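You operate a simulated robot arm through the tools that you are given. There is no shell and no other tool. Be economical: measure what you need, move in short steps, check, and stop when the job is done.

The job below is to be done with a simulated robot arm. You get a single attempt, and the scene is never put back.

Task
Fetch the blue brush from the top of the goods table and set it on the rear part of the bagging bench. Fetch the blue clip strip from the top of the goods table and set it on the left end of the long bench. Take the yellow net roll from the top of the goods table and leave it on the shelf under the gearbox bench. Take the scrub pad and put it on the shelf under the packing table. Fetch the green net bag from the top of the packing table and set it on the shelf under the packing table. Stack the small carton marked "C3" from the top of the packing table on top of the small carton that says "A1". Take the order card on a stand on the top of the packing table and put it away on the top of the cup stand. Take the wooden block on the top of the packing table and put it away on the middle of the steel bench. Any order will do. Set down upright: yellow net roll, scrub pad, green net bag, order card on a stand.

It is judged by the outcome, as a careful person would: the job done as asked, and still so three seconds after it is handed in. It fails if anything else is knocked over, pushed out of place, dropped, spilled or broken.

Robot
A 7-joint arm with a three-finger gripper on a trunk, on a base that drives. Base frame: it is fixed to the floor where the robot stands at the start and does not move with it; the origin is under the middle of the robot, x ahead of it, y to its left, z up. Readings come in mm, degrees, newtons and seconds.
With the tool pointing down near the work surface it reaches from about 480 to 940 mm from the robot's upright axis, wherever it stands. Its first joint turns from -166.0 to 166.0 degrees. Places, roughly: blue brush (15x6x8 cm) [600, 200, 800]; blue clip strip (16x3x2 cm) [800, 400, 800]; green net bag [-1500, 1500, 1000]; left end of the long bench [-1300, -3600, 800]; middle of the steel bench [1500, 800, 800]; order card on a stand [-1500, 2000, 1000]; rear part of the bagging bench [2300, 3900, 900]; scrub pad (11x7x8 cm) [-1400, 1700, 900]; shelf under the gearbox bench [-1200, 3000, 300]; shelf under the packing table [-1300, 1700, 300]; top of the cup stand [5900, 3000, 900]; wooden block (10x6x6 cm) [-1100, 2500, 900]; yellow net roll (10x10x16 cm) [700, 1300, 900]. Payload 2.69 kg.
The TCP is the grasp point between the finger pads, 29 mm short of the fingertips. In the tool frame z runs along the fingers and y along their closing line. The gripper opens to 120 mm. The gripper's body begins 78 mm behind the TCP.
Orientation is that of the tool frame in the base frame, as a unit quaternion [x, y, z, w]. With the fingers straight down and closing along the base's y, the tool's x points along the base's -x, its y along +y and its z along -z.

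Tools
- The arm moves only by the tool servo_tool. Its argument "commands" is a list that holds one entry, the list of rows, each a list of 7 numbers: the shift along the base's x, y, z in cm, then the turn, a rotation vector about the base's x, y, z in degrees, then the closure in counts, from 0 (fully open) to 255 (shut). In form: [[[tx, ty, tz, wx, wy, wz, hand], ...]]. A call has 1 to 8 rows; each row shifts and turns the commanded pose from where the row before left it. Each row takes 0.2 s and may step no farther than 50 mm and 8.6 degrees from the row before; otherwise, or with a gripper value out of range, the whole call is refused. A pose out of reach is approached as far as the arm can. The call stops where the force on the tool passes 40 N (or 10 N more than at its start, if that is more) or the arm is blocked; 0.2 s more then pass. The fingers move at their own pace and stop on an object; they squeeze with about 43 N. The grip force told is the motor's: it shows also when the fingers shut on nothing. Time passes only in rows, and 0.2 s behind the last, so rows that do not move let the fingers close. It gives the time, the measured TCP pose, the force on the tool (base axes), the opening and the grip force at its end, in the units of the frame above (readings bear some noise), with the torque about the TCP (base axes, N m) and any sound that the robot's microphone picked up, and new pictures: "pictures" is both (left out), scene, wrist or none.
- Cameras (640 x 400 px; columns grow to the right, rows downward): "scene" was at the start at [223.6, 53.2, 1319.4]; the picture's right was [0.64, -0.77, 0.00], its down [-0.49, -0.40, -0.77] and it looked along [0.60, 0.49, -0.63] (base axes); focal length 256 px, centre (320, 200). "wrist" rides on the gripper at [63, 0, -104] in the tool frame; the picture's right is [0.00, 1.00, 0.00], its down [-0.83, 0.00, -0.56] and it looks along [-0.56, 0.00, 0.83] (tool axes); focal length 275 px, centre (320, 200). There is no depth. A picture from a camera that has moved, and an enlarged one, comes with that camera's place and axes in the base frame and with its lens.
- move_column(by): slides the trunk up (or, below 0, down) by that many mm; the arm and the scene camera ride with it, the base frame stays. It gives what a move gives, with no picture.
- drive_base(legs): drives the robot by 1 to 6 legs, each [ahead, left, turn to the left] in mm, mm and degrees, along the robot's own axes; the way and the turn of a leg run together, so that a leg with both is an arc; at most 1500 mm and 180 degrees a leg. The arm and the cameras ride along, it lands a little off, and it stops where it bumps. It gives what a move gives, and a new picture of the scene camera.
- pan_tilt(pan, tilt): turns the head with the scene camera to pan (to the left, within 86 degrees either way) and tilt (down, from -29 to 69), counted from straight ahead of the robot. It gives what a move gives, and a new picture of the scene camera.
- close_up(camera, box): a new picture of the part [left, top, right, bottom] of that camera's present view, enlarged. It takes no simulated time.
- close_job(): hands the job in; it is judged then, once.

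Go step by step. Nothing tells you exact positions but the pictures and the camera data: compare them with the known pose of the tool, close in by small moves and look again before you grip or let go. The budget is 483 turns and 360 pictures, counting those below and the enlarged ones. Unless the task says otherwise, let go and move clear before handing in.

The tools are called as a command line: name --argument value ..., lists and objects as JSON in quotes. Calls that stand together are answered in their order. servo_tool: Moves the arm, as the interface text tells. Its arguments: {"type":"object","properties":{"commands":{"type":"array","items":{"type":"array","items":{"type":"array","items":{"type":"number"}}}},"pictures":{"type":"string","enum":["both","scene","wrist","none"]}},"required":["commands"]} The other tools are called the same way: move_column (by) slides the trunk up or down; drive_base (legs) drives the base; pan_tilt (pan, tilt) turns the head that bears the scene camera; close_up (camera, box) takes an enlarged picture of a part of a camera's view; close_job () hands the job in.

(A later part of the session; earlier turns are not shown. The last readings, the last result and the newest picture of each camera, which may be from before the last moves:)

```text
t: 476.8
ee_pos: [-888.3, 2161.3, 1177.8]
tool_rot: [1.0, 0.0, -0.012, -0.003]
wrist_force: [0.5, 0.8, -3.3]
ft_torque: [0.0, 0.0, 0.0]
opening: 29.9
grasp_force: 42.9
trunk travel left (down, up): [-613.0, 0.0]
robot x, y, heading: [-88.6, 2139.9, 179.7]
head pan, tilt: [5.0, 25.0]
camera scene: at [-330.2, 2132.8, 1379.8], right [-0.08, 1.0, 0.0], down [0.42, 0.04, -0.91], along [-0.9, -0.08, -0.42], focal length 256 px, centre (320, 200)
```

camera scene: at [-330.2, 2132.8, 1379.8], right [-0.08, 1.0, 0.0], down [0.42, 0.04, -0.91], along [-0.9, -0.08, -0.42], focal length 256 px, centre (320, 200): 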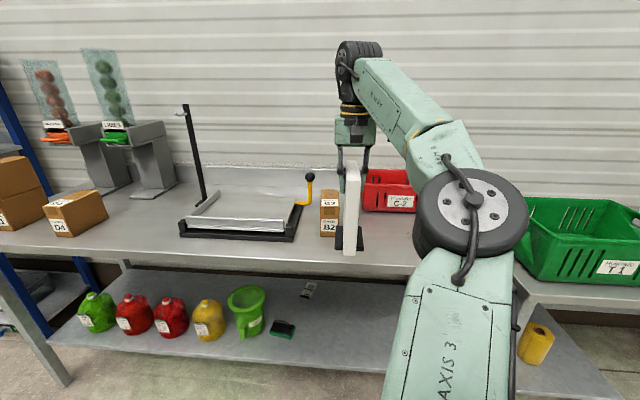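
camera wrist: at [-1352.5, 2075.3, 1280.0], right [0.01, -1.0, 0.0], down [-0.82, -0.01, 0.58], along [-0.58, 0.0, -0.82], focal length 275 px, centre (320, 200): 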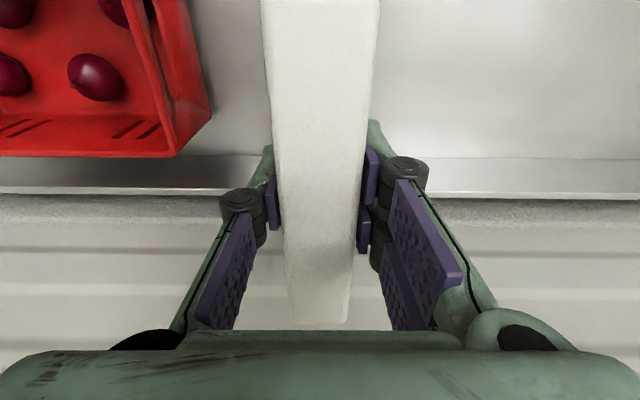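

The card is clear of the table. I'll tuck the arm in, then drive toward the cup stand, checking on the way.

servo_tool --commands '[[[4, 0, -1, 0, 0, 0, 255], [4, 0, -1, 0, 0, 0, 255], [4, 0, -1, 0, 0, 0, 255], [4, 0, -1, 0, 0, 0, 255], [4, 0, -1, 0, 0, 0, 255], [0, 0, 0, 0, 0, 0, 255]]]' --pictures "none"

drive_base --legs '[[0, 0, -90], [560, 0, 0], [0, 0, -90], [1400, 0, 0], [1000, 0, 0]]'

pan_tilt --pan 0 --tilt 15

```text
t: 478.1
ee_pos: [-687.5, 2163.3, 1123.9]
tool_rot: [1.0, 0.001, -0.013, -0.001]
wrist_force: [-0.2, 0.6, -3.3]
ft_torque: [0.01, -0.05, -0.01]
opening: 29.7
grasp_force: 43.0
trunk travel left (down, up): [-613.0, 0.0]
robot x, y, heading: [-86.4, 2141.2, 180.0]
head pan, tilt: [5.0, 25.0]
```

```text
t: 500.4
ee_pos: [2887.6, 2776.2, 1123.7]
tool_rot: [-0.018, 1.0, -0.003, 0.013]
wrist_force: [0.4, 0.0, -3.1]
ft_torque: [-0.03, 0.05, 0.01]
opening: 29.6
grasp_force: 43.2
trunk travel left (down, up): [-613.0, 0.0]
robot x, y, heading: [2286.6, 2776.0, 1.8]
head pan, tilt: [5.0, 25.0]
camera scene: at [2533.3, 2792.8, 1379.7], right [0.12, -0.99, 0.0], down [-0.42, -0.05, -0.91], along [0.9, 0.11, -0.42], focal length 256 px, centre (320, 200)
```

scene: 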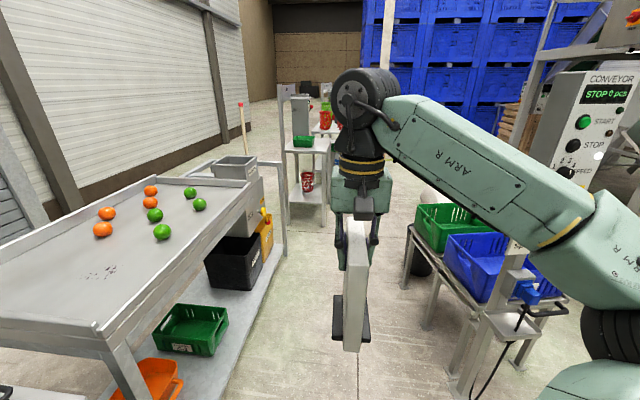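

```text
t: 501.1
ee_pos: [2888.5, 2778.0, 1125.7]
tool_rot: [-0.018, 1.0, -0.002, 0.012]
wrist_force: [1.1, -0.3, -3.3]
ft_torque: [-0.01, -0.02, 0.0]
opening: 29.6
grasp_force: 42.8
trunk travel left (down, up): [-613.0, 0.0]
robot x, y, heading: [2284.8, 2779.0, 1.9]
head pan, tilt: [0.0, 15.0]
camera scene: at [2535.0, 2784.9, 1395.9], right [0.03, -1.0, 0.0], down [-0.26, -0.01, -0.97], along [0.97, 0.03, -0.26], focal length 256 px, centre (320, 200)
```

scene: 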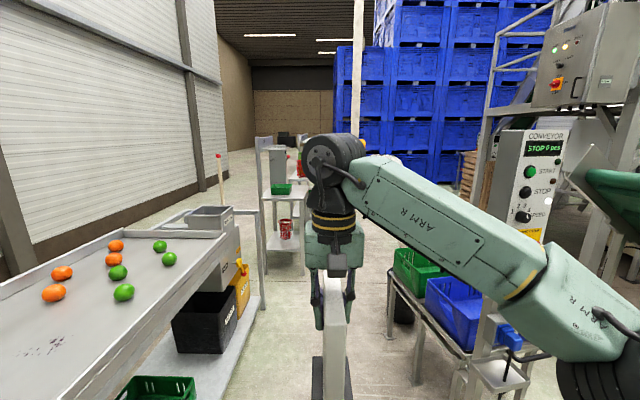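

There's a clear passage between the tray bench (y≥3230) and the crate stand (y≤2340). I'll straighten and continue along it.

drive_base --legs '[[0, 0, -1.9], [1300, 0, 0]]'

pan_tilt --pan 12 --tilt 20

```text
t: 508.0
ee_pos: [4178.6, 2754.8, 1124.5]
tool_rot: [-0.001, 1.0, -0.002, 0.012]
wrist_force: [-0.1, -0.7, -2.7]
ft_torque: [0.01, 0.0, 0.02]
opening: 29.4
grasp_force: 43.3
trunk travel left (down, up): [-613.0, 0.0]
robot x, y, heading: [3577.8, 2779.9, -0.3]
head pan, tilt: [0.0, 15.0]
camera scene: at [3824.8, 2774.9, 1395.9], right [0.0, -1.0, 0.0], down [-0.26, 0.0, -0.97], along [0.97, 0.0, -0.26], focal length 256 px, centre (320, 200)
```

scene: 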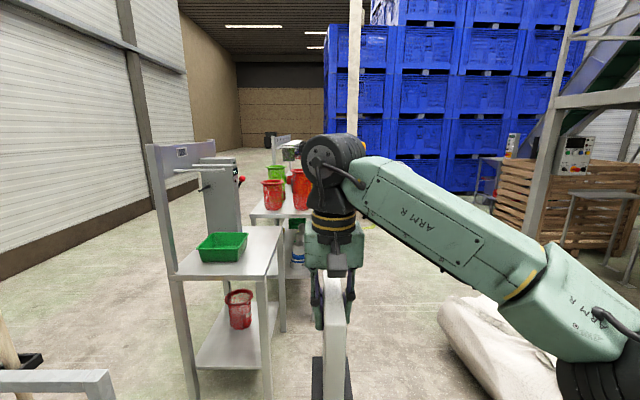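

```text
t: 508.7
ee_pos: [4176.7, 2755.6, 1124.8]
tool_rot: [-0.001, 1.0, -0.002, 0.011]
wrist_force: [-0.4, -0.4, -2.6]
ft_torque: [-0.01, 0.02, -0.03]
opening: 29.5
grasp_force: 43.1
trunk travel left (down, up): [-613.0, 0.0]
robot x, y, heading: [3575.2, 2774.4, -0.2]
head pan, tilt: [12.0, 20.0]
camera scene: at [3822.3, 2794.3, 1387.8], right [0.21, -0.98, 0.0], down [-0.33, -0.07, -0.94], along [0.92, 0.19, -0.34], focal length 256 px, centre (320, 200)
```

scene: 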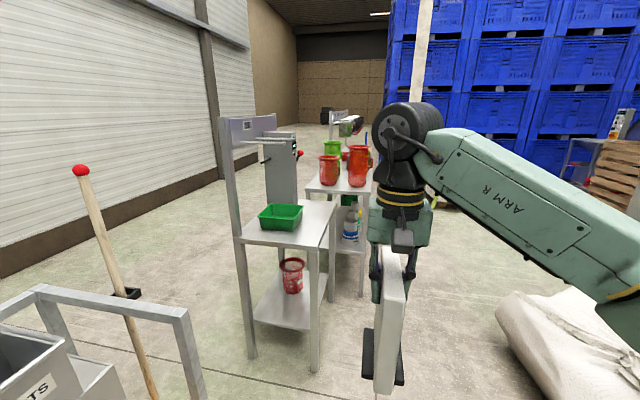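

The cup stand is the second one (x from ≈5345, y 2783–3207), with cups on it. I'll pass on its near side and look at its top.

drive_base --legs '[[1350, -420, 0]]'

pan_tilt --pan 40 --tilt 20

```text
t: 512.2
ee_pos: [4660.5, 2646.7, 1123.0]
tool_rot: [0.003, 1.0, -0.002, 0.01]
wrist_force: [1.6, 0.1, -4.9]
ft_torque: [0.01, 0.12, 0.02]
opening: 29.7
grasp_force: 42.9
trunk travel left (down, up): [-613.0, 0.0]
robot x, y, heading: [4052.4, 2674.5, -0.6]
head pan, tilt: [12.0, 20.0]
stopped in leg 1: the robot was blocked; the commanded pose is now the measured one
camera scene: at [4306.2, 2689.3, 1386.6], right [0.2, -0.98, 0.0], down [-0.34, -0.07, -0.94], along [0.92, 0.19, -0.35], focal length 256 px, centre (320, 200)
```

scene: 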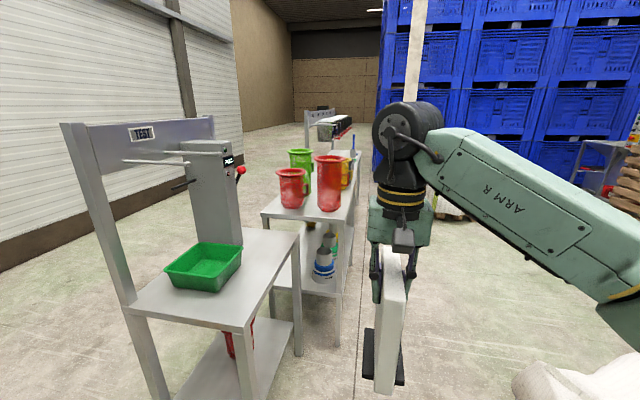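

```text
t: 513.1
ee_pos: [4656.2, 2647.3, 1126.5]
tool_rot: [0.003, 1.0, -0.002, 0.013]
wrist_force: [1.6, 0.0, -3.3]
ft_torque: [-0.01, 0.0, 0.0]
opening: 29.8
grasp_force: 43.4
trunk travel left (down, up): [-613.0, 0.0]
robot x, y, heading: [4055.2, 2675.6, -0.6]
head pan, tilt: [40.0, 20.0]
camera scene: at [4282.3, 2730.1, 1387.9], right [0.63, -0.77, 0.0], down [-0.26, -0.22, -0.94], along [0.73, 0.6, -0.34], focal length 256 px, centre (320, 200)
```

scene: 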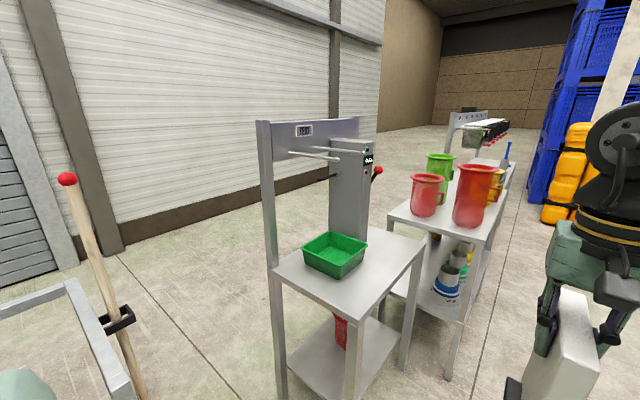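

I bumped something on the right, probably the crate stand's leg. Let me look at it before going on.

pan_tilt --pan -80 --tilt 30

```text
t: 515.1
ee_pos: [4657.0, 2648.6, 1125.0]
tool_rot: [0.003, 1.0, -0.003, 0.013]
wrist_force: [-0.1, 1.3, -3.7]
ft_torque: [-0.03, 0.01, 0.01]
opening: 29.8
grasp_force: 43.1
trunk travel left (down, up): [-613.0, 0.0]
robot x, y, heading: [4053.1, 2670.6, -0.6]
head pan, tilt: [-80.0, 30.0]
camera scene: at [4225.4, 2581.8, 1371.8], right [-0.99, -0.16, 0.0], down [-0.08, 0.49, -0.87], along [0.14, -0.85, -0.5], focal length 256 px, centre (320, 200)
```

scene: 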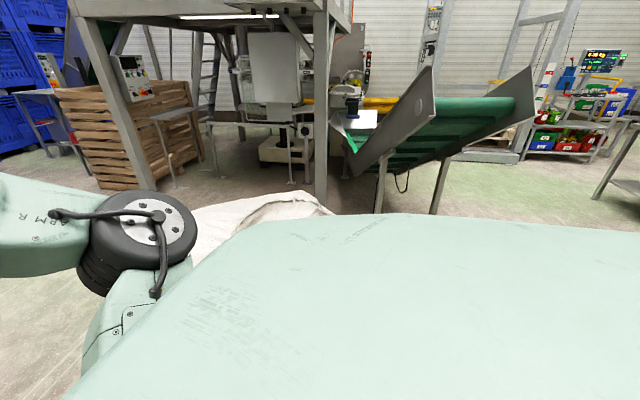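

The crate stand is hidden beside my flank; nothing looks toppled. I'll edge left, go past its end, then move right into the open lane.

drive_base --legs '[[0, 50, 0.6], [400, 0, 0], [0, -330, 0]]'

pan_tilt --pan -86 --tilt 10

```text
t: 519.6
ee_pos: [5054.7, 2584.2, 1126.0]
tool_rot: [-0.001, 1.0, -0.004, 0.012]
wrist_force: [-1.2, 0.7, -3.9]
ft_torque: [-0.05, 0.02, -0.01]
opening: 29.4
grasp_force: 42.8
trunk travel left (down, up): [-613.0, 0.0]
robot x, y, heading: [4444.5, 2604.8, 0.1]
head pan, tilt: [-80.0, 30.0]
stopped in leg 3: the robot was blocked; the commanded pose is now the measured one
camera scene: at [4624.4, 2514.8, 1371.7], right [-0.98, -0.17, 0.0], down [-0.09, 0.49, -0.87], along [0.15, -0.85, -0.5], focal length 256 px, centre (320, 200)
```

scene: 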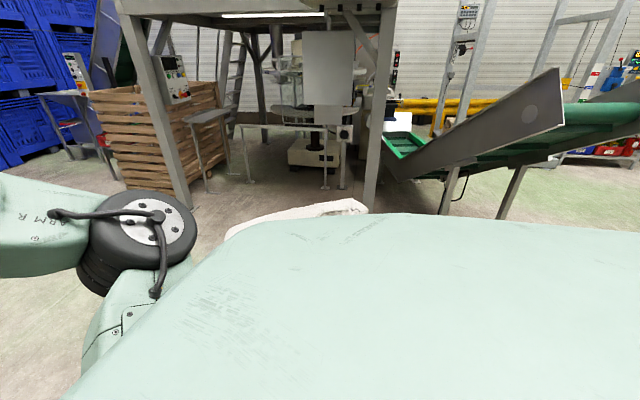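

```text
t: 520.4
ee_pos: [5054.2, 2584.3, 1125.6]
tool_rot: [-0.002, 1.0, -0.003, 0.013]
wrist_force: [0.4, -0.4, -3.1]
ft_torque: [0.02, 0.04, -0.01]
opening: 29.4
grasp_force: 42.6
trunk travel left (down, up): [-613.0, 0.0]
robot x, y, heading: [4452.9, 2602.5, 0.0]
head pan, tilt: [-85.9, 10.0]
camera scene: at [4615.3, 2511.1, 1404.0], right [-1.0, -0.07, 0.0], down [-0.01, 0.17, -0.98], along [0.07, -0.98, -0.17], focal length 256 px, centre (320, 200)
```

scene: 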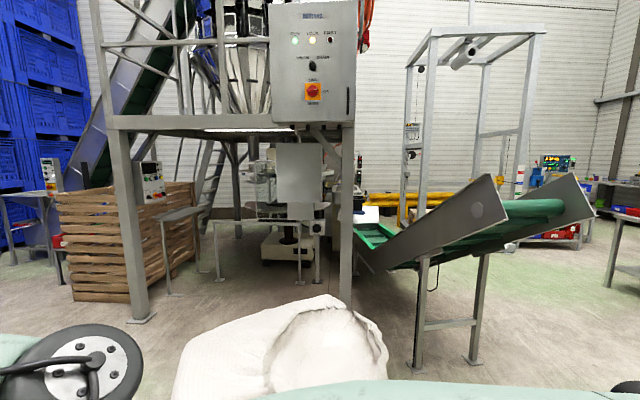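

Something low beside my rear blocked me (likely the crate stand again). I'll go further ahead first and strafe right after that.

drive_base --legs '[[380, 0, 0]]'

drive_base --legs '[[0, -350, 0]]'

```text
t: 522.8
ee_pos: [5434.2, 2580.6, 1125.3]
tool_rot: [0.0, 1.0, -0.003, 0.012]
wrist_force: [0.8, -0.2, -3.0]
ft_torque: [-0.02, 0.0, 0.0]
opening: 29.5
grasp_force: 43.0
trunk travel left (down, up): [-613.0, 0.0]
robot x, y, heading: [4829.6, 2604.2, -0.3]
head pan, tilt: [-85.9, 10.0]
camera scene: at [4994.9, 2509.2, 1404.0], right [-1.0, -0.07, 0.0], down [-0.01, 0.17, -0.98], along [0.06, -0.98, -0.17], focal length 256 px, centre (320, 200)
```

scene: 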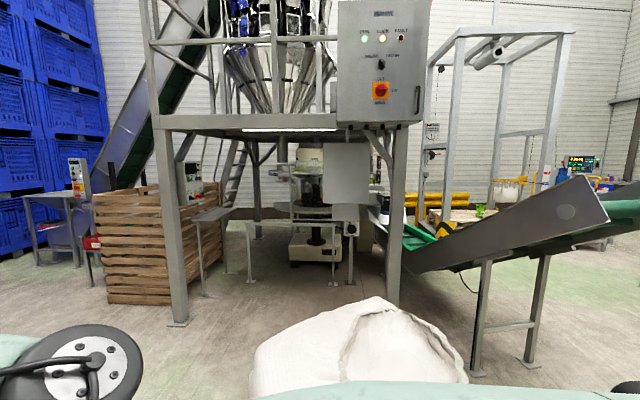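

```text
t: 526.1
ee_pos: [5432.9, 2230.6, 1125.9]
tool_rot: [0.0, 1.0, -0.004, 0.013]
wrist_force: [0.2, -0.6, -2.7]
ft_torque: [0.01, 0.01, -0.02]
opening: 29.5
grasp_force: 42.8
trunk travel left (down, up): [-613.0, 0.0]
robot x, y, heading: [4826.7, 2257.1, -0.3]
head pan, tilt: [-85.9, 10.0]
camera scene: at [4992.7, 2159.6, 1404.1], right [-1.0, -0.07, 0.0], down [-0.01, 0.17, -0.98], along [0.07, -0.98, -0.17], focal length 256 px, centre (320, 200)
```

scene: 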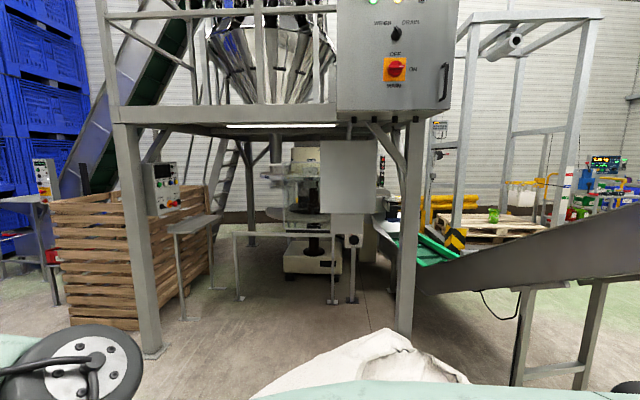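

Through. Now a look ahead-left at the cup stand before driving alongside it.

pan_tilt --pan 35 --tilt 20

pan_tilt --pan -20 --tilt 20

```text
t: 528.1
ee_pos: [5433.1, 2231.5, 1125.7]
tool_rot: [0.0, 1.0, -0.004, 0.013]
wrist_force: [0.2, 0.8, -3.6]
ft_torque: [-0.02, 0.01, 0.04]
opening: 29.5
grasp_force: 42.9
trunk travel left (down, up): [-613.0, 0.0]
robot x, y, heading: [4828.5, 2254.2, -0.3]
head pan, tilt: [35.0, 20.0]
camera scene: at [5063.1, 2305.6, 1387.8], right [0.57, -0.82, 0.0], down [-0.28, -0.19, -0.94], along [0.77, 0.54, -0.34], focal length 256 px, centre (320, 200)
```

scene: 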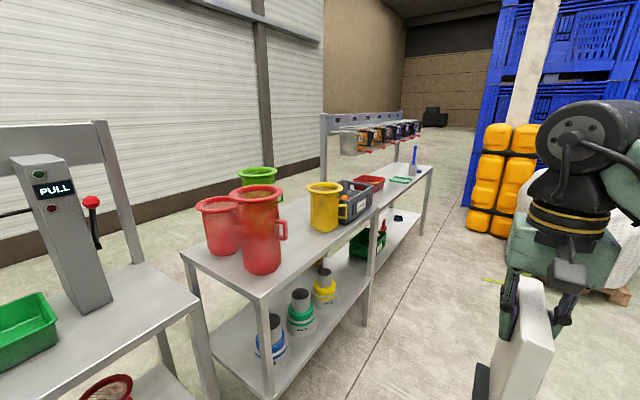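

```text
t: 529.4
ee_pos: [5432.8, 2231.6, 1125.8]
tool_rot: [0.0, 1.0, -0.004, 0.013]
wrist_force: [-0.5, 0.3, -3.3]
ft_torque: [0.0, 0.02, 0.05]
opening: 29.2
grasp_force: 43.1
trunk travel left (down, up): [-613.0, 0.0]
robot x, y, heading: [4825.8, 2254.2, -0.4]
head pan, tilt: [-20.0, 20.0]
camera scene: at [5074.0, 2220.4, 1387.8], right [-0.35, -0.94, 0.0], down [-0.32, 0.12, -0.94], along [0.88, -0.32, -0.34], focal length 256 px, centre (320, 200)
```

scene: 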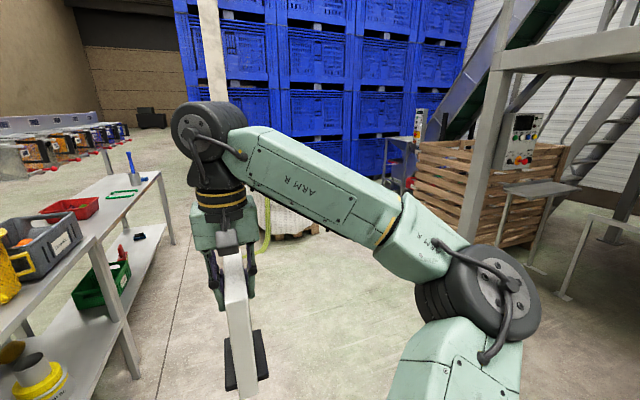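

The cup stand spans x 5444–6242, y 2790–3200, with a free gap at x≈5730 between the red and yellow cups. I'll drive there, turning well clear of the cups.

drive_base --legs '[[900, -230, 0.4], [0, 0, 90]]'

pan_tilt --pan 0 --tilt 25

```text
t: 530.5
ee_pos: [5458.7, 2220.5, 1125.3]
tool_rot: [0.005, 1.0, -0.003, 0.012]
wrist_force: [-0.4, -0.2, -4.2]
ft_torque: [-0.01, 0.04, -0.01]
opening: 29.7
grasp_force: 43.1
trunk travel left (down, up): [-613.0, 0.0]
robot x, y, heading: [4856.8, 2250.0, -0.9]
head pan, tilt: [-20.0, 20.0]
stopped in leg 1: the robot was blocked; the commanded pose is now the measured one
camera scene: at [5101.2, 2212.7, 1388.0], right [-0.35, -0.93, 0.0], down [-0.32, 0.12, -0.94], along [0.88, -0.33, -0.34], focal length 256 px, centre (320, 200)
```

scene: 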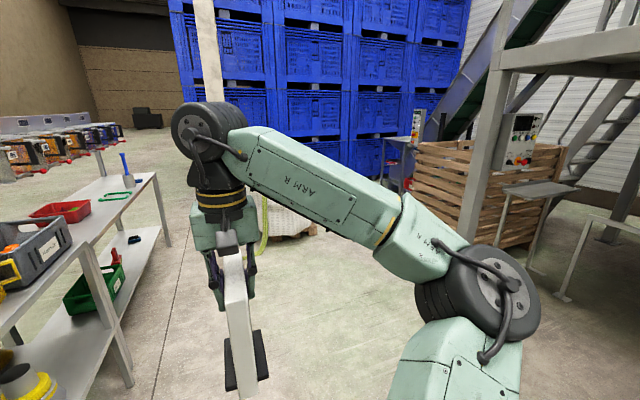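

```text
t: 531.3
ee_pos: [5459.6, 2220.4, 1125.0]
tool_rot: [0.005, 1.0, -0.004, 0.012]
wrist_force: [0.1, -0.2, -3.8]
ft_torque: [0.0, -0.03, -0.02]
opening: 29.9
grasp_force: 43.0
trunk travel left (down, up): [-613.0, 0.0]
robot x, y, heading: [4860.3, 2248.3, -0.9]
head pan, tilt: [0.0, 25.0]
camera scene: at [5106.9, 2244.3, 1379.7], right [-0.01, -1.0, 0.0], down [-0.42, 0.01, -0.91], along [0.91, -0.01, -0.42], focal length 256 px, centre (320, 200)
```

scene: 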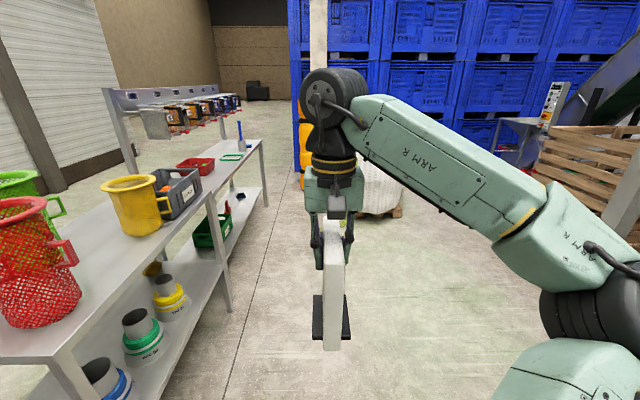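

The big sack on my right stopped the sideways drift. I'll edge left and drive straight ahead instead.

drive_base --legs '[[0, 60, 0.9], [870, 0, 0]]'

pan_tilt --pan -86 --tilt 25

```text
t: 536.5
ee_pos: [6302.2, 2291.7, 1125.2]
tool_rot: [-0.003, 1.0, -0.003, 0.012]
wrist_force: [0.0, -0.1, -3.4]
ft_torque: [0.01, -0.01, 0.0]
opening: 29.7
grasp_force: 43.1
trunk travel left (down, up): [-613.0, 0.0]
robot x, y, heading: [5696.2, 2310.7, 0.0]
head pan, tilt: [0.0, 25.0]
camera scene: at [5948.6, 2309.5, 1379.6], right [0.0, -1.0, 0.0], down [-0.42, 0.0, -0.91], along [0.91, 0.0, -0.42], focal length 256 px, centre (320, 200)
```

scene: 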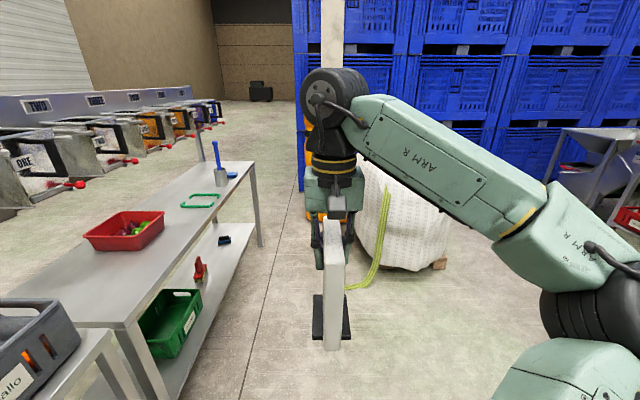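

```text
t: 538.1
ee_pos: [6302.0, 2290.9, 1125.5]
tool_rot: [-0.003, 1.0, -0.003, 0.012]
wrist_force: [-0.4, 0.1, -3.4]
ft_torque: [0.03, 0.02, 0.05]
opening: 29.7
grasp_force: 42.7
trunk travel left (down, up): [-613.0, 0.0]
robot x, y, heading: [5694.8, 2304.9, 0.2]
head pan, tilt: [-85.9, 25.0]
camera scene: at [5863.0, 2217.5, 1379.7], right [-1.0, -0.07, 0.0], down [-0.03, 0.42, -0.91], along [0.07, -0.9, -0.42], focal length 256 px, centre (320, 200)
```

scene: 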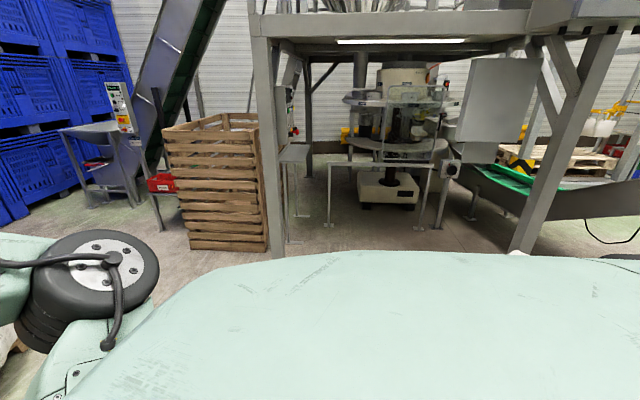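

drive_base --legs '[[270, 0, 0], [0, -280, 0], [0, 0, 90]]'

pan_tilt --pan 15 --tilt 25

```text
t: 546.4
ee_pos: [6000.3, 2631.0, 1125.9]
tool_rot: [-0.701, 0.713, 0.006, 0.011]
wrist_force: [-0.5, -0.7, -3.6]
ft_torque: [0.0, 0.01, 0.0]
opening: 29.7
grasp_force: 43.0
trunk travel left (down, up): [-613.0, 0.0]
robot x, y, heading: [5965.5, 2031.7, 88.6]
head pan, tilt: [-85.9, 25.0]
camera scene: at [6063.9, 2186.9, 1379.7], right [0.05, -1.0, 0.0], down [-0.42, -0.02, -0.91], along [0.91, 0.04, -0.42], focal length 256 px, centre (320, 200)
```

scene: 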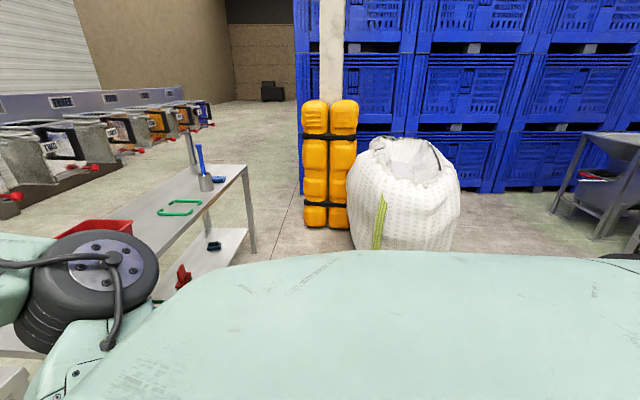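

```text
t: 548.1
ee_pos: [6000.5, 2631.0, 1124.1]
tool_rot: [-0.701, 0.714, 0.006, 0.011]
wrist_force: [0.1, -0.5, -2.5]
ft_torque: [-0.01, 0.01, -0.01]
opening: 29.6
grasp_force: 42.5
trunk travel left (down, up): [-613.0, 0.0]
robot x, y, heading: [5969.2, 2024.5, 88.7]
head pan, tilt: [15.0, 25.0]
camera scene: at [5950.1, 2271.8, 1379.7], right [0.97, 0.24, 0.0], down [0.1, -0.41, -0.91], along [-0.22, 0.88, -0.42], focal length 256 px, centre (320, 200)
```

scene: 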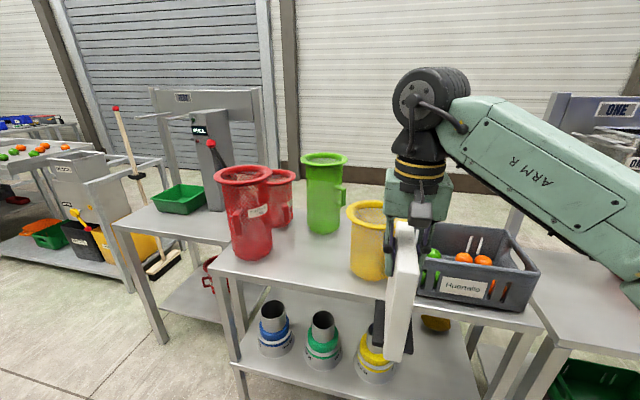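

A clear gap of ~250 mm lies between the red and yellow cups, centred at x≈5770. I'll line up with it.

drive_base --legs '[[0, 225, 1.3]]'

pan_tilt --pan 0 --tilt 30

```text
t: 550.5
ee_pos: [5756.7, 2633.1, 1125.5]
tool_rot: [0.71, -0.705, -0.006, -0.011]
wrist_force: [-0.4, -0.1, -3.8]
ft_torque: [-0.01, -0.05, 0.03]
opening: 29.7
grasp_force: 42.9
trunk travel left (down, up): [-613.0, 0.0]
robot x, y, heading: [5738.2, 2032.9, 90.1]
head pan, tilt: [15.0, 25.0]
camera scene: at [5715.8, 2273.0, 1379.7], right [0.96, 0.26, 0.0], down [0.11, -0.41, -0.91], along [-0.24, 0.87, -0.42], focal length 256 px, centre (320, 200)
```

scene: 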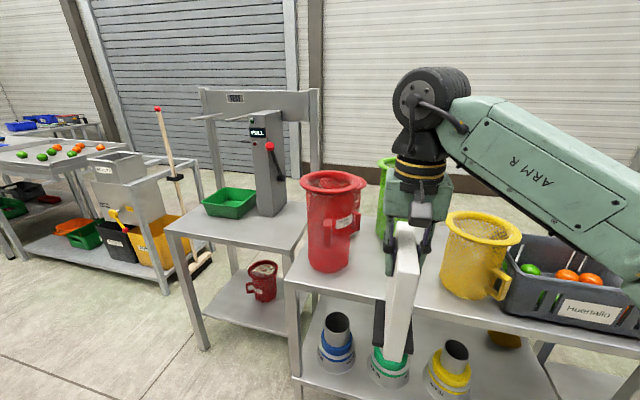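

```text
t: 551.3
ee_pos: [5756.1, 2633.4, 1125.3]
tool_rot: [0.71, -0.704, -0.006, -0.012]
wrist_force: [-0.8, 0.4, -3.6]
ft_torque: [0.0, 0.01, -0.02]
opening: 29.5
grasp_force: 43.3
trunk travel left (down, up): [-613.0, 0.0]
robot x, y, heading: [5742.7, 2027.5, 90.4]
head pan, tilt: [0.0, 30.0]
camera scene: at [5739.8, 2274.6, 1371.8], right [1.0, 0.01, 0.0], down [0.0, -0.5, -0.87], along [-0.01, 0.87, -0.5], focal length 256 px, centre (320, 200)
```

scene: 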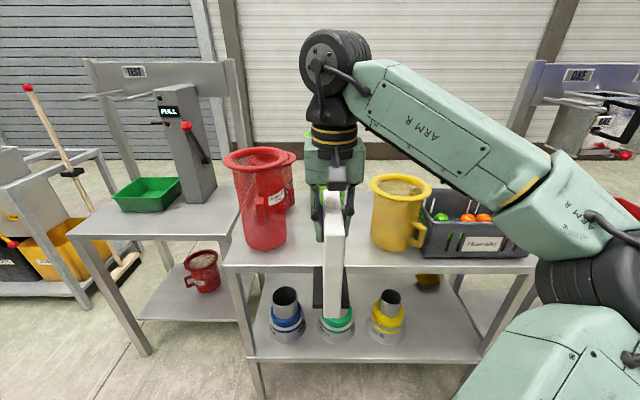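

Lined up between the rims (5663 and 5869). I'll shift 1 cm right and drive in.

servo_tool --commands '[[[1, 0, 0.5, 0, 0, 0, 255], [0, 0, 0, 0, 0, 0, 255]]]' --pictures "none"

drive_base --legs '[[245, 0, 0]]'

close_up --camera "wrist" --box '[0, 0, 640, 400]'

```text
t: 551.9
ee_pos: [5766.5, 2632.9, 1130.3]
tool_rot: [0.711, -0.703, -0.007, -0.011]
wrist_force: [0.9, 0.3, -4.3]
ft_torque: [0.0, 0.02, 0.03]
opening: 29.4
grasp_force: 42.4
trunk travel left (down, up): [-613.0, 0.0]
robot x, y, heading: [5744.0, 2026.6, 90.3]
head pan, tilt: [0.0, 30.0]
```

```text
t: 553.6
ee_pos: [5767.0, 2874.0, 1130.0]
tool_rot: [0.71, -0.704, -0.007, -0.012]
wrist_force: [-0.2, 1.2, -3.6]
ft_torque: [0.01, 0.03, -0.01]
opening: 29.7
grasp_force: 42.5
trunk travel left (down, up): [-613.0, 0.0]
robot x, y, heading: [5737.3, 2271.1, 90.0]
head pan, tilt: [0.0, 30.0]
camera scene: at [5739.0, 2515.5, 1371.6], right [1.0, 0.0, 0.0], down [0.0, -0.5, -0.87], along [0.0, 0.87, -0.5], focal length 256 px, centre (320, 200)
```

scene: 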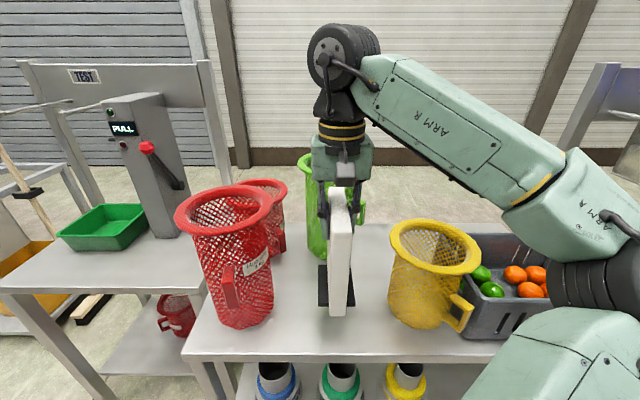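

```text
1.00 times, centred on (320, 200) of wrist (not enlarged: the box is as wide or as high as the picture)
camera zoom: at [5766.7, 2807.1, 1233.8], right [-1.0, -0.01, -0.01], down [-0.01, 0.82, 0.58], along [0.0, 0.58, -0.82], focal length 275 px, centre (320, 200)
```

zoom: 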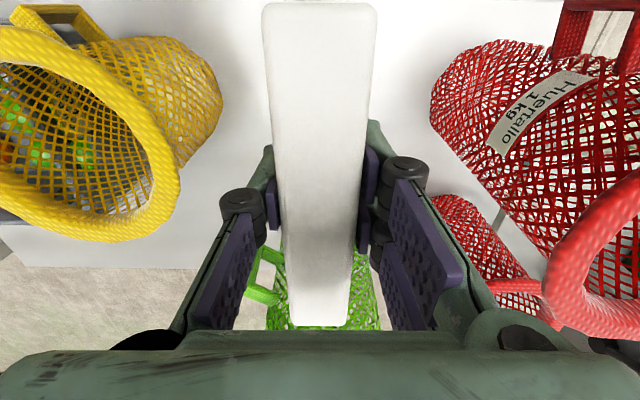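

The card is over a free spot between the cups. Lowering.

servo_tool --commands '[[[0, 0, -2.5, 0, 0, 0, 255], [0, 0, -2, 0, 0, 0, 255], [0, 0, -1, 0, 0, 0, 255], [0, 0, 0, 0, 0, 0, 255]]]' --pictures "none"

close_up --camera "scene" --box '[230, 150, 450, 360]'

```text
t: 554.6
ee_pos: [5765.8, 2873.3, 1075.5]
tool_rot: [0.71, -0.704, -0.006, -0.011]
wrist_force: [-0.3, 0.0, -3.3]
ft_torque: [0.01, 0.01, 0.01]
opening: 29.6
grasp_force: 43.0
trunk travel left (down, up): [-613.0, 0.0]
robot x, y, heading: [5736.4, 2272.0, 90.2]
head pan, tilt: [0.0, 30.0]
```

```text
1.90 times, centred on (340, 255) of scene
camera zoom: at [5739.0, 2514.8, 1371.8], right [1.0, 0.0, 0.0], down [0.0, -0.5, -0.87], along [0.0, 0.87, -0.5], focal length 488 px, centre (282, 95)
```

zoom: 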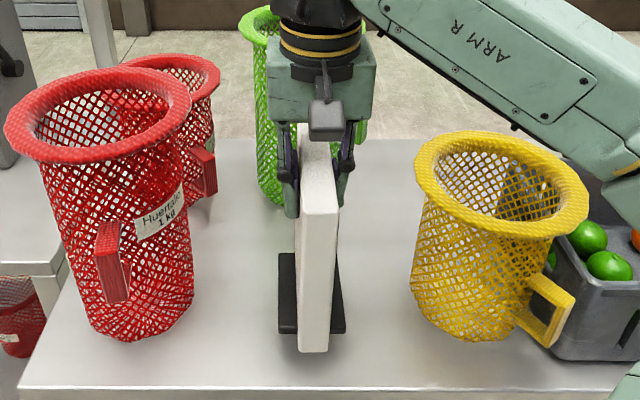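

servo_tool --commands '[[[0, 0, -1, 0, 0, 0, 255], [0, 0, 0, 0, 0, 0, 255]]]' --pictures "none"

servo_tool --commands '[[[0, 0, -0.5, 0, 0, 0, 255], [0, 0, 0, 0, 0, 0, 255]]]' --pictures "none"

servo_tool --commands '[[[0, 0, -0.5, 0, 0, 0, 255], [0, 0, 0, 0, 0, 0, 255]]]' --pictures "none"

servo_tool --commands '[[[0, 0, -0.5, 0, 0, 0, 255], [0, 0, 0, 0, 0, 0, 255]]]' --pictures "none"

close_up --camera "scene" --box '[230, 150, 450, 360]'

```text
t: 555.2
ee_pos: [5766.5, 2873.1, 1065.8]
tool_rot: [0.71, -0.704, -0.006, -0.011]
wrist_force: [0.5, -0.6, -3.0]
ft_torque: [-0.02, 0.04, -0.01]
opening: 29.8
grasp_force: 42.5
trunk travel left (down, up): [-613.0, 0.0]
robot x, y, heading: [5735.3, 2274.0, 90.4]
head pan, tilt: [0.0, 30.0]
```

```text
t: 555.9
ee_pos: [5767.4, 2873.6, 1060.5]
tool_rot: [0.71, -0.704, -0.007, -0.011]
wrist_force: [-0.5, -0.2, -3.5]
ft_torque: [-0.01, 0.02, 0.01]
opening: 29.7
grasp_force: 42.6
trunk travel left (down, up): [-613.0, 0.0]
robot x, y, heading: [5741.8, 2269.0, 90.2]
head pan, tilt: [0.0, 30.0]
```

```text
t: 556.5
ee_pos: [5765.5, 2872.7, 1055.8]
tool_rot: [0.71, -0.704, -0.006, -0.012]
wrist_force: [-0.3, -0.5, -3.1]
ft_torque: [0.01, 0.01, 0.0]
opening: 29.6
grasp_force: 43.1
trunk travel left (down, up): [-613.0, 0.0]
robot x, y, heading: [5744.6, 2270.0, 90.4]
head pan, tilt: [0.0, 30.0]
```

```text
t: 557.0
ee_pos: [5766.5, 2872.6, 1051.1]
tool_rot: [0.71, -0.704, -0.006, -0.012]
wrist_force: [0.3, -0.1, -3.2]
ft_torque: [-0.02, 0.0, -0.02]
opening: 29.6
grasp_force: 42.8
trunk travel left (down, up): [-613.0, 0.0]
robot x, y, heading: [5736.4, 2269.0, 90.2]
head pan, tilt: [0.0, 30.0]
```

```text
1.90 times, centred on (340, 255) of scene
camera zoom: at [5739.0, 2514.8, 1371.8], right [1.0, 0.0, 0.0], down [0.0, -0.5, -0.87], along [0.0, 0.87, -0.5], focal length 488 px, centre (282, 95)
```

zoom: 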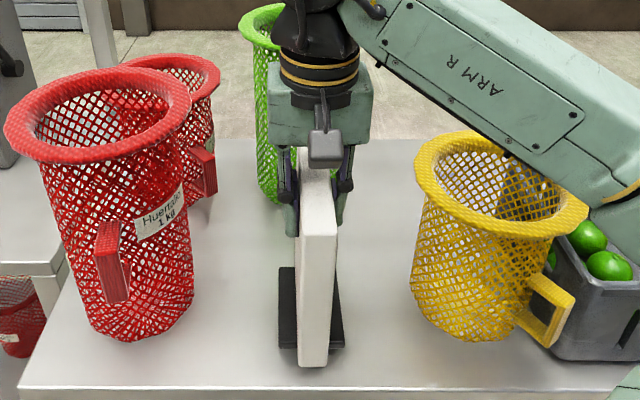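

servo_tool --commands '[[[0, 0, -0.5, 0, 0, 0, 255], [0, 0, 0, 0, 0, 0, 255]]]' --pictures "none"

servo_tool --commands '[[[0, 0, -0.5, 0, 0, 0, 255], [0, 0, 0, 0, 0, 0, 255]]]' --pictures "none"

servo_tool --commands '[[[0, 0, -0.5, 0, 0, 0, 255], [0, 0, 0, 0, 0, 0, 255]]]' --pictures "none"

servo_tool --commands '[[[0, 0, -0.5, 0, 0, 0, 255], [0, 0, 0, 0, 0, 0, 255]]]' --pictures "scene"

```text
t: 557.6
ee_pos: [5766.3, 2874.5, 1046.2]
tool_rot: [0.71, -0.705, -0.007, -0.011]
wrist_force: [0.9, 0.3, -3.4]
ft_torque: [-0.02, 0.04, -0.02]
opening: 29.3
grasp_force: 43.2
trunk travel left (down, up): [-613.0, 0.0]
robot x, y, heading: [5737.1, 2270.2, 90.2]
head pan, tilt: [0.0, 30.0]
```

```text
t: 558.2
ee_pos: [5765.1, 2871.9, 1041.9]
tool_rot: [0.71, -0.704, -0.007, -0.011]
wrist_force: [0.6, 1.3, -2.8]
ft_torque: [-0.02, -0.01, 0.03]
opening: 29.7
grasp_force: 42.7
trunk travel left (down, up): [-613.0, 0.0]
robot x, y, heading: [5737.3, 2264.0, 90.4]
head pan, tilt: [0.0, 30.0]
```

```text
t: 558.9
ee_pos: [5766.7, 2873.2, 1037.1]
tool_rot: [0.71, -0.704, -0.007, -0.011]
wrist_force: [0.2, 0.1, -4.8]
ft_torque: [-0.05, 0.02, 0.01]
opening: 29.2
grasp_force: 42.9
trunk travel left (down, up): [-613.0, 0.0]
robot x, y, heading: [5737.2, 2268.9, 90.2]
head pan, tilt: [0.0, 30.0]
```

```text
t: 559.5
ee_pos: [5767.1, 2874.3, 1031.4]
tool_rot: [0.71, -0.704, -0.006, -0.012]
wrist_force: [0.8, 0.8, -3.9]
ft_torque: [0.01, 0.03, 0.0]
opening: 29.5
grasp_force: 43.0
trunk travel left (down, up): [-613.0, 0.0]
robot x, y, heading: [5734.5, 2268.3, 90.4]
head pan, tilt: [0.0, 30.0]
camera scene: at [5739.0, 2514.8, 1371.8], right [1.0, 0.0, 0.0], down [0.0, -0.5, -0.87], along [0.0, 0.87, -0.5], focal length 256 px, centre (320, 200)
```

scene: 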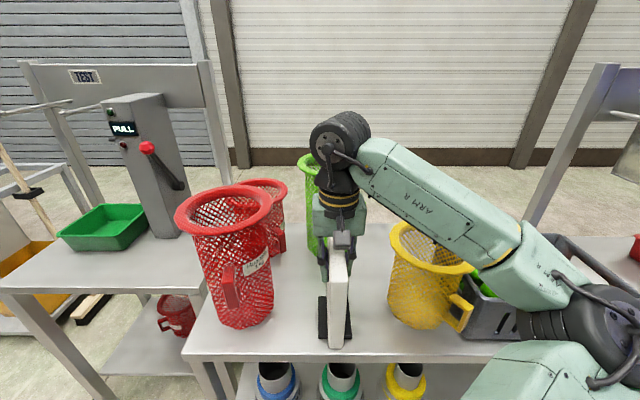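

close_up --camera "scene" --box '[340, 180, 560, 360]'

servo_tool --commands '[[[0, 0, -0.5, 0, 0, 0, 255], [0, 0, 0, 0, 0, 0, 255]]]' --pictures "none"

servo_tool --commands '[[[0, 0, -0.4, 0, 0, 0, 255], [0, 0, 0, 0, 0, 0, 255]]]' --pictures "none"

```text
2.22 times, centred on (450, 270) of scene
camera zoom: at [5739.0, 2514.8, 1371.8], right [1.0, 0.0, 0.0], down [0.0, -0.5, -0.87], along [0.0, 0.87, -0.5], focal length 570 px, centre (31, 44)
```

zoom: 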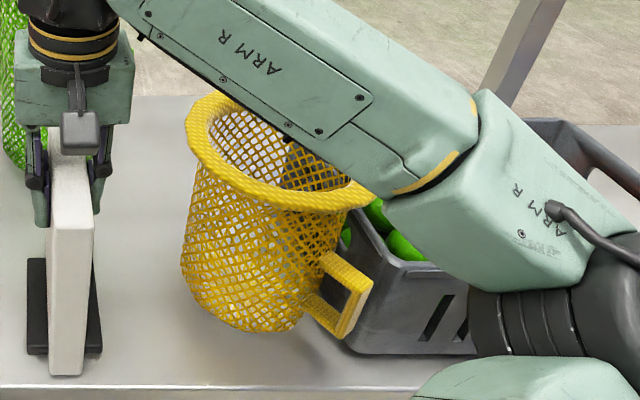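

```text
t: 560.0
ee_pos: [5766.5, 2873.5, 1026.7]
tool_rot: [0.71, -0.704, -0.009, -0.012]
wrist_force: [-0.9, 2.6, 19.0]
ft_torque: [-1.0, -0.16, 0.03]
opening: 29.8
grasp_force: 42.9
trunk travel left (down, up): [-613.0, 0.0]
robot x, y, heading: [5737.9, 2269.4, 90.3]
head pan, tilt: [0.0, 30.0]
```

```text
t: 560.5
ee_pos: [5768.2, 2873.2, 1027.2]
tool_rot: [0.709, -0.705, -0.011, -0.014]
wrist_force: [-0.5, -3.6, 19.5]
ft_torque: [-1.25, -0.06, 0.1]
opening: 29.8
grasp_force: 42.6
trunk travel left (down, up): [-613.0, 0.0]
robot x, y, heading: [5738.9, 2273.1, 90.2]
head pan, tilt: [0.0, 30.0]
stopped in row 2: the force on the tool passed its limit at 43 N (the readings are from after the stop); the commanded pose is now the measured one
```

The card has touched down. I'll relax, open gently and rise.

servo_tool --commands '[[[0, 0, 0.3, 0, 0, 0, 255], [0, 0, 0, 0, 0, 0, 180], [0, 0, 0, 0, 0, 0, 150], [0, 0, 0, 0, 0, 0, 150], [0, 0, 1, 0, 0, 0, 150], [0, 0, 3, 0, 0, 0, 150], [0, 0, 3, 0, 0, 0, 150], [0, 0, 3, 0, 0, 0, 150]]]' --pictures "scene"

```text
t: 562.3
ee_pos: [5763.8, 2873.2, 1128.1]
tool_rot: [0.71, -0.704, -0.01, -0.014]
wrist_force: [-0.5, 0.1, -0.2]
ft_torque: [0.0, 0.03, 0.04]
opening: 49.6
grasp_force: 0.0
trunk travel left (down, up): [-613.0, 0.0]
robot x, y, heading: [5739.5, 2272.2, 90.4]
head pan, tilt: [0.0, 30.0]
camera scene: at [5738.8, 2514.4, 1371.9], right [1.0, 0.0, 0.0], down [0.0, -0.5, -0.87], along [0.0, 0.87, -0.5], focal length 256 px, centre (320, 200)
```

scene: 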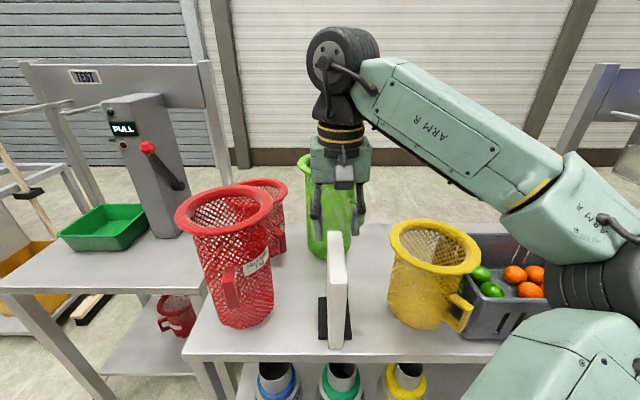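

The card stands upright on the cup stand, cups untouched. Now back out by the same route for the last item, the clip strip.

drive_base --legs '[[-245, 0, 0], [0, -225, 0], [0, 0, 89.8], [0, -300, 0], [1100, 0, 0]]'

pan_tilt --pan 10 --tilt 25

```text
t: 577.6
ee_pos: [4293.7, 2359.7, 1127.9]
tool_rot: [1.0, -0.003, -0.017, -0.003]
wrist_force: [0.4, -1.0, 0.5]
ft_torque: [-0.04, -0.03, 0.0]
opening: 49.4
grasp_force: 0.2
trunk travel left (down, up): [-613.0, 0.0]
robot x, y, heading: [4896.5, 2328.6, 179.7]
head pan, tilt: [0.0, 30.0]
camera scene: at [4651.4, 2328.0, 1371.8], right [0.01, 1.0, 0.0], down [0.5, 0.0, -0.87], along [-0.87, 0.0, -0.5], focal length 256 px, centre (320, 200)
```

scene: 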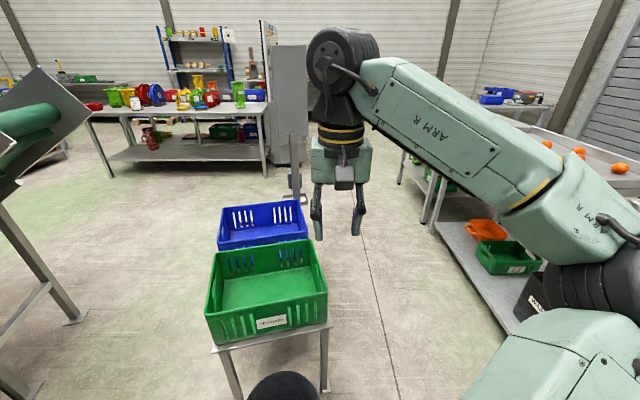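

```text
t: 578.3
ee_pos: [4292.7, 2361.1, 1127.7]
tool_rot: [1.0, -0.002, -0.017, -0.003]
wrist_force: [-0.1, 0.3, 0.4]
ft_torque: [0.04, -0.03, -0.01]
opening: 49.4
grasp_force: 0.0
trunk travel left (down, up): [-613.0, 0.0]
robot x, y, heading: [4898.5, 2329.0, 179.6]
head pan, tilt: [10.0, 25.0]
camera scene: at [4651.2, 2312.0, 1379.8], right [-0.17, 0.99, 0.0], down [0.42, 0.07, -0.91], along [-0.89, -0.15, -0.42], focal length 256 px, centre (320, 200)
```

scene: 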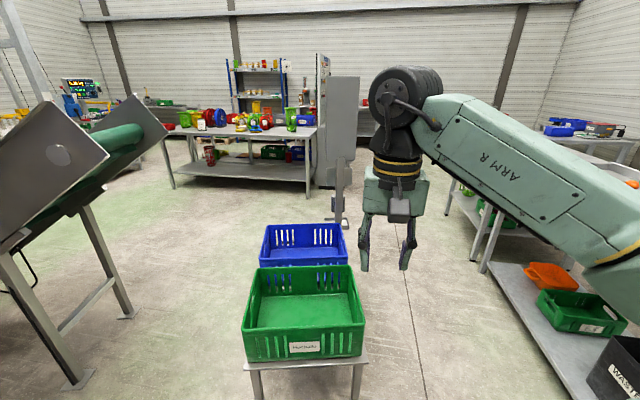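

The crates are fine, but there's a black bin on the floor by that stand that I may have nudged. Let me look down at it.

pan_tilt --pan 8 --tilt 48

```text
t: 579.2
ee_pos: [4294.2, 2361.1, 1127.3]
tool_rot: [1.0, -0.002, -0.017, -0.002]
wrist_force: [-0.5, -0.4, 0.4]
ft_torque: [-0.04, -0.03, -0.01]
opening: 49.4
grasp_force: 0.0
trunk travel left (down, up): [-613.0, 0.0]
robot x, y, heading: [4895.8, 2329.0, 179.7]
head pan, tilt: [8.0, 48.0]
camera scene: at [4663.9, 2317.0, 1345.1], right [-0.13, 0.99, 0.0], down [0.74, 0.1, -0.67], along [-0.66, -0.09, -0.74], focal length 256 px, centre (320, 200)
```

scene: 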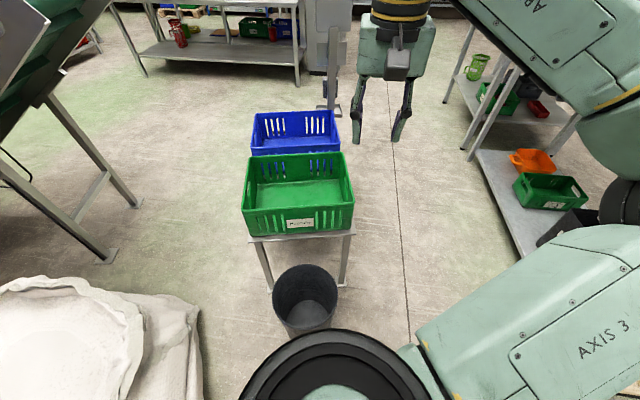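

The bin stands upright next to the stand. I'll return exactly along the free line y≈2690.

drive_base --legs '[[0, -361, 0.3]]'

drive_base --legs '[[500, -15, 0]]'

```text
t: 582.5
ee_pos: [4294.1, 2721.6, 1127.9]
tool_rot: [1.0, -0.001, -0.017, -0.002]
wrist_force: [-1.0, 0.5, 0.4]
ft_torque: [0.02, -0.03, 0.03]
opening: 49.6
grasp_force: 0.1
trunk travel left (down, up): [-613.0, 0.0]
robot x, y, heading: [4902.2, 2689.7, 179.7]
head pan, tilt: [8.0, 48.0]
camera scene: at [4665.5, 2678.8, 1345.0], right [-0.14, 0.99, 0.0], down [0.74, 0.1, -0.67], along [-0.66, -0.09, -0.74], focal length 256 px, centre (320, 200)
```

scene: 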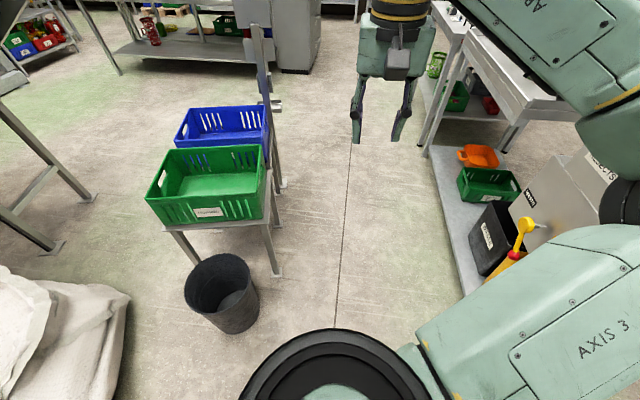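

```text
t: 585.4
ee_pos: [3805.2, 2727.2, 1126.9]
tool_rot: [1.0, 0.005, -0.016, -0.002]
wrist_force: [-0.5, -0.6, 0.1]
ft_torque: [0.01, 0.02, -0.02]
opening: 49.4
grasp_force: 0.1
trunk travel left (down, up): [-613.0, 0.0]
robot x, y, heading: [4410.4, 2703.1, -179.3]
head pan, tilt: [8.0, 48.0]
camera scene: at [4176.9, 2689.3, 1344.9], right [-0.15, 0.99, 0.0], down [0.74, 0.11, -0.67], along [-0.66, -0.1, -0.74], focal length 256 px, centre (320, 200)
```

scene: 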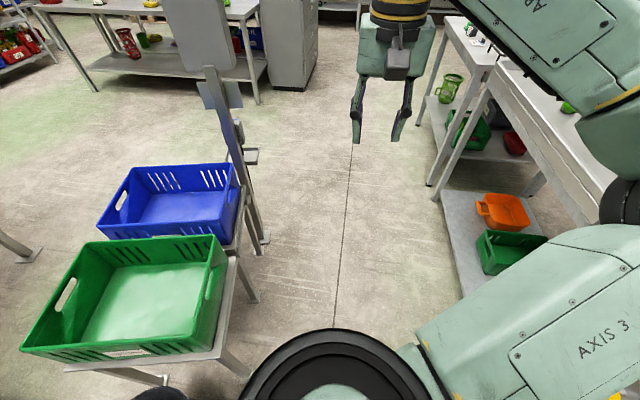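

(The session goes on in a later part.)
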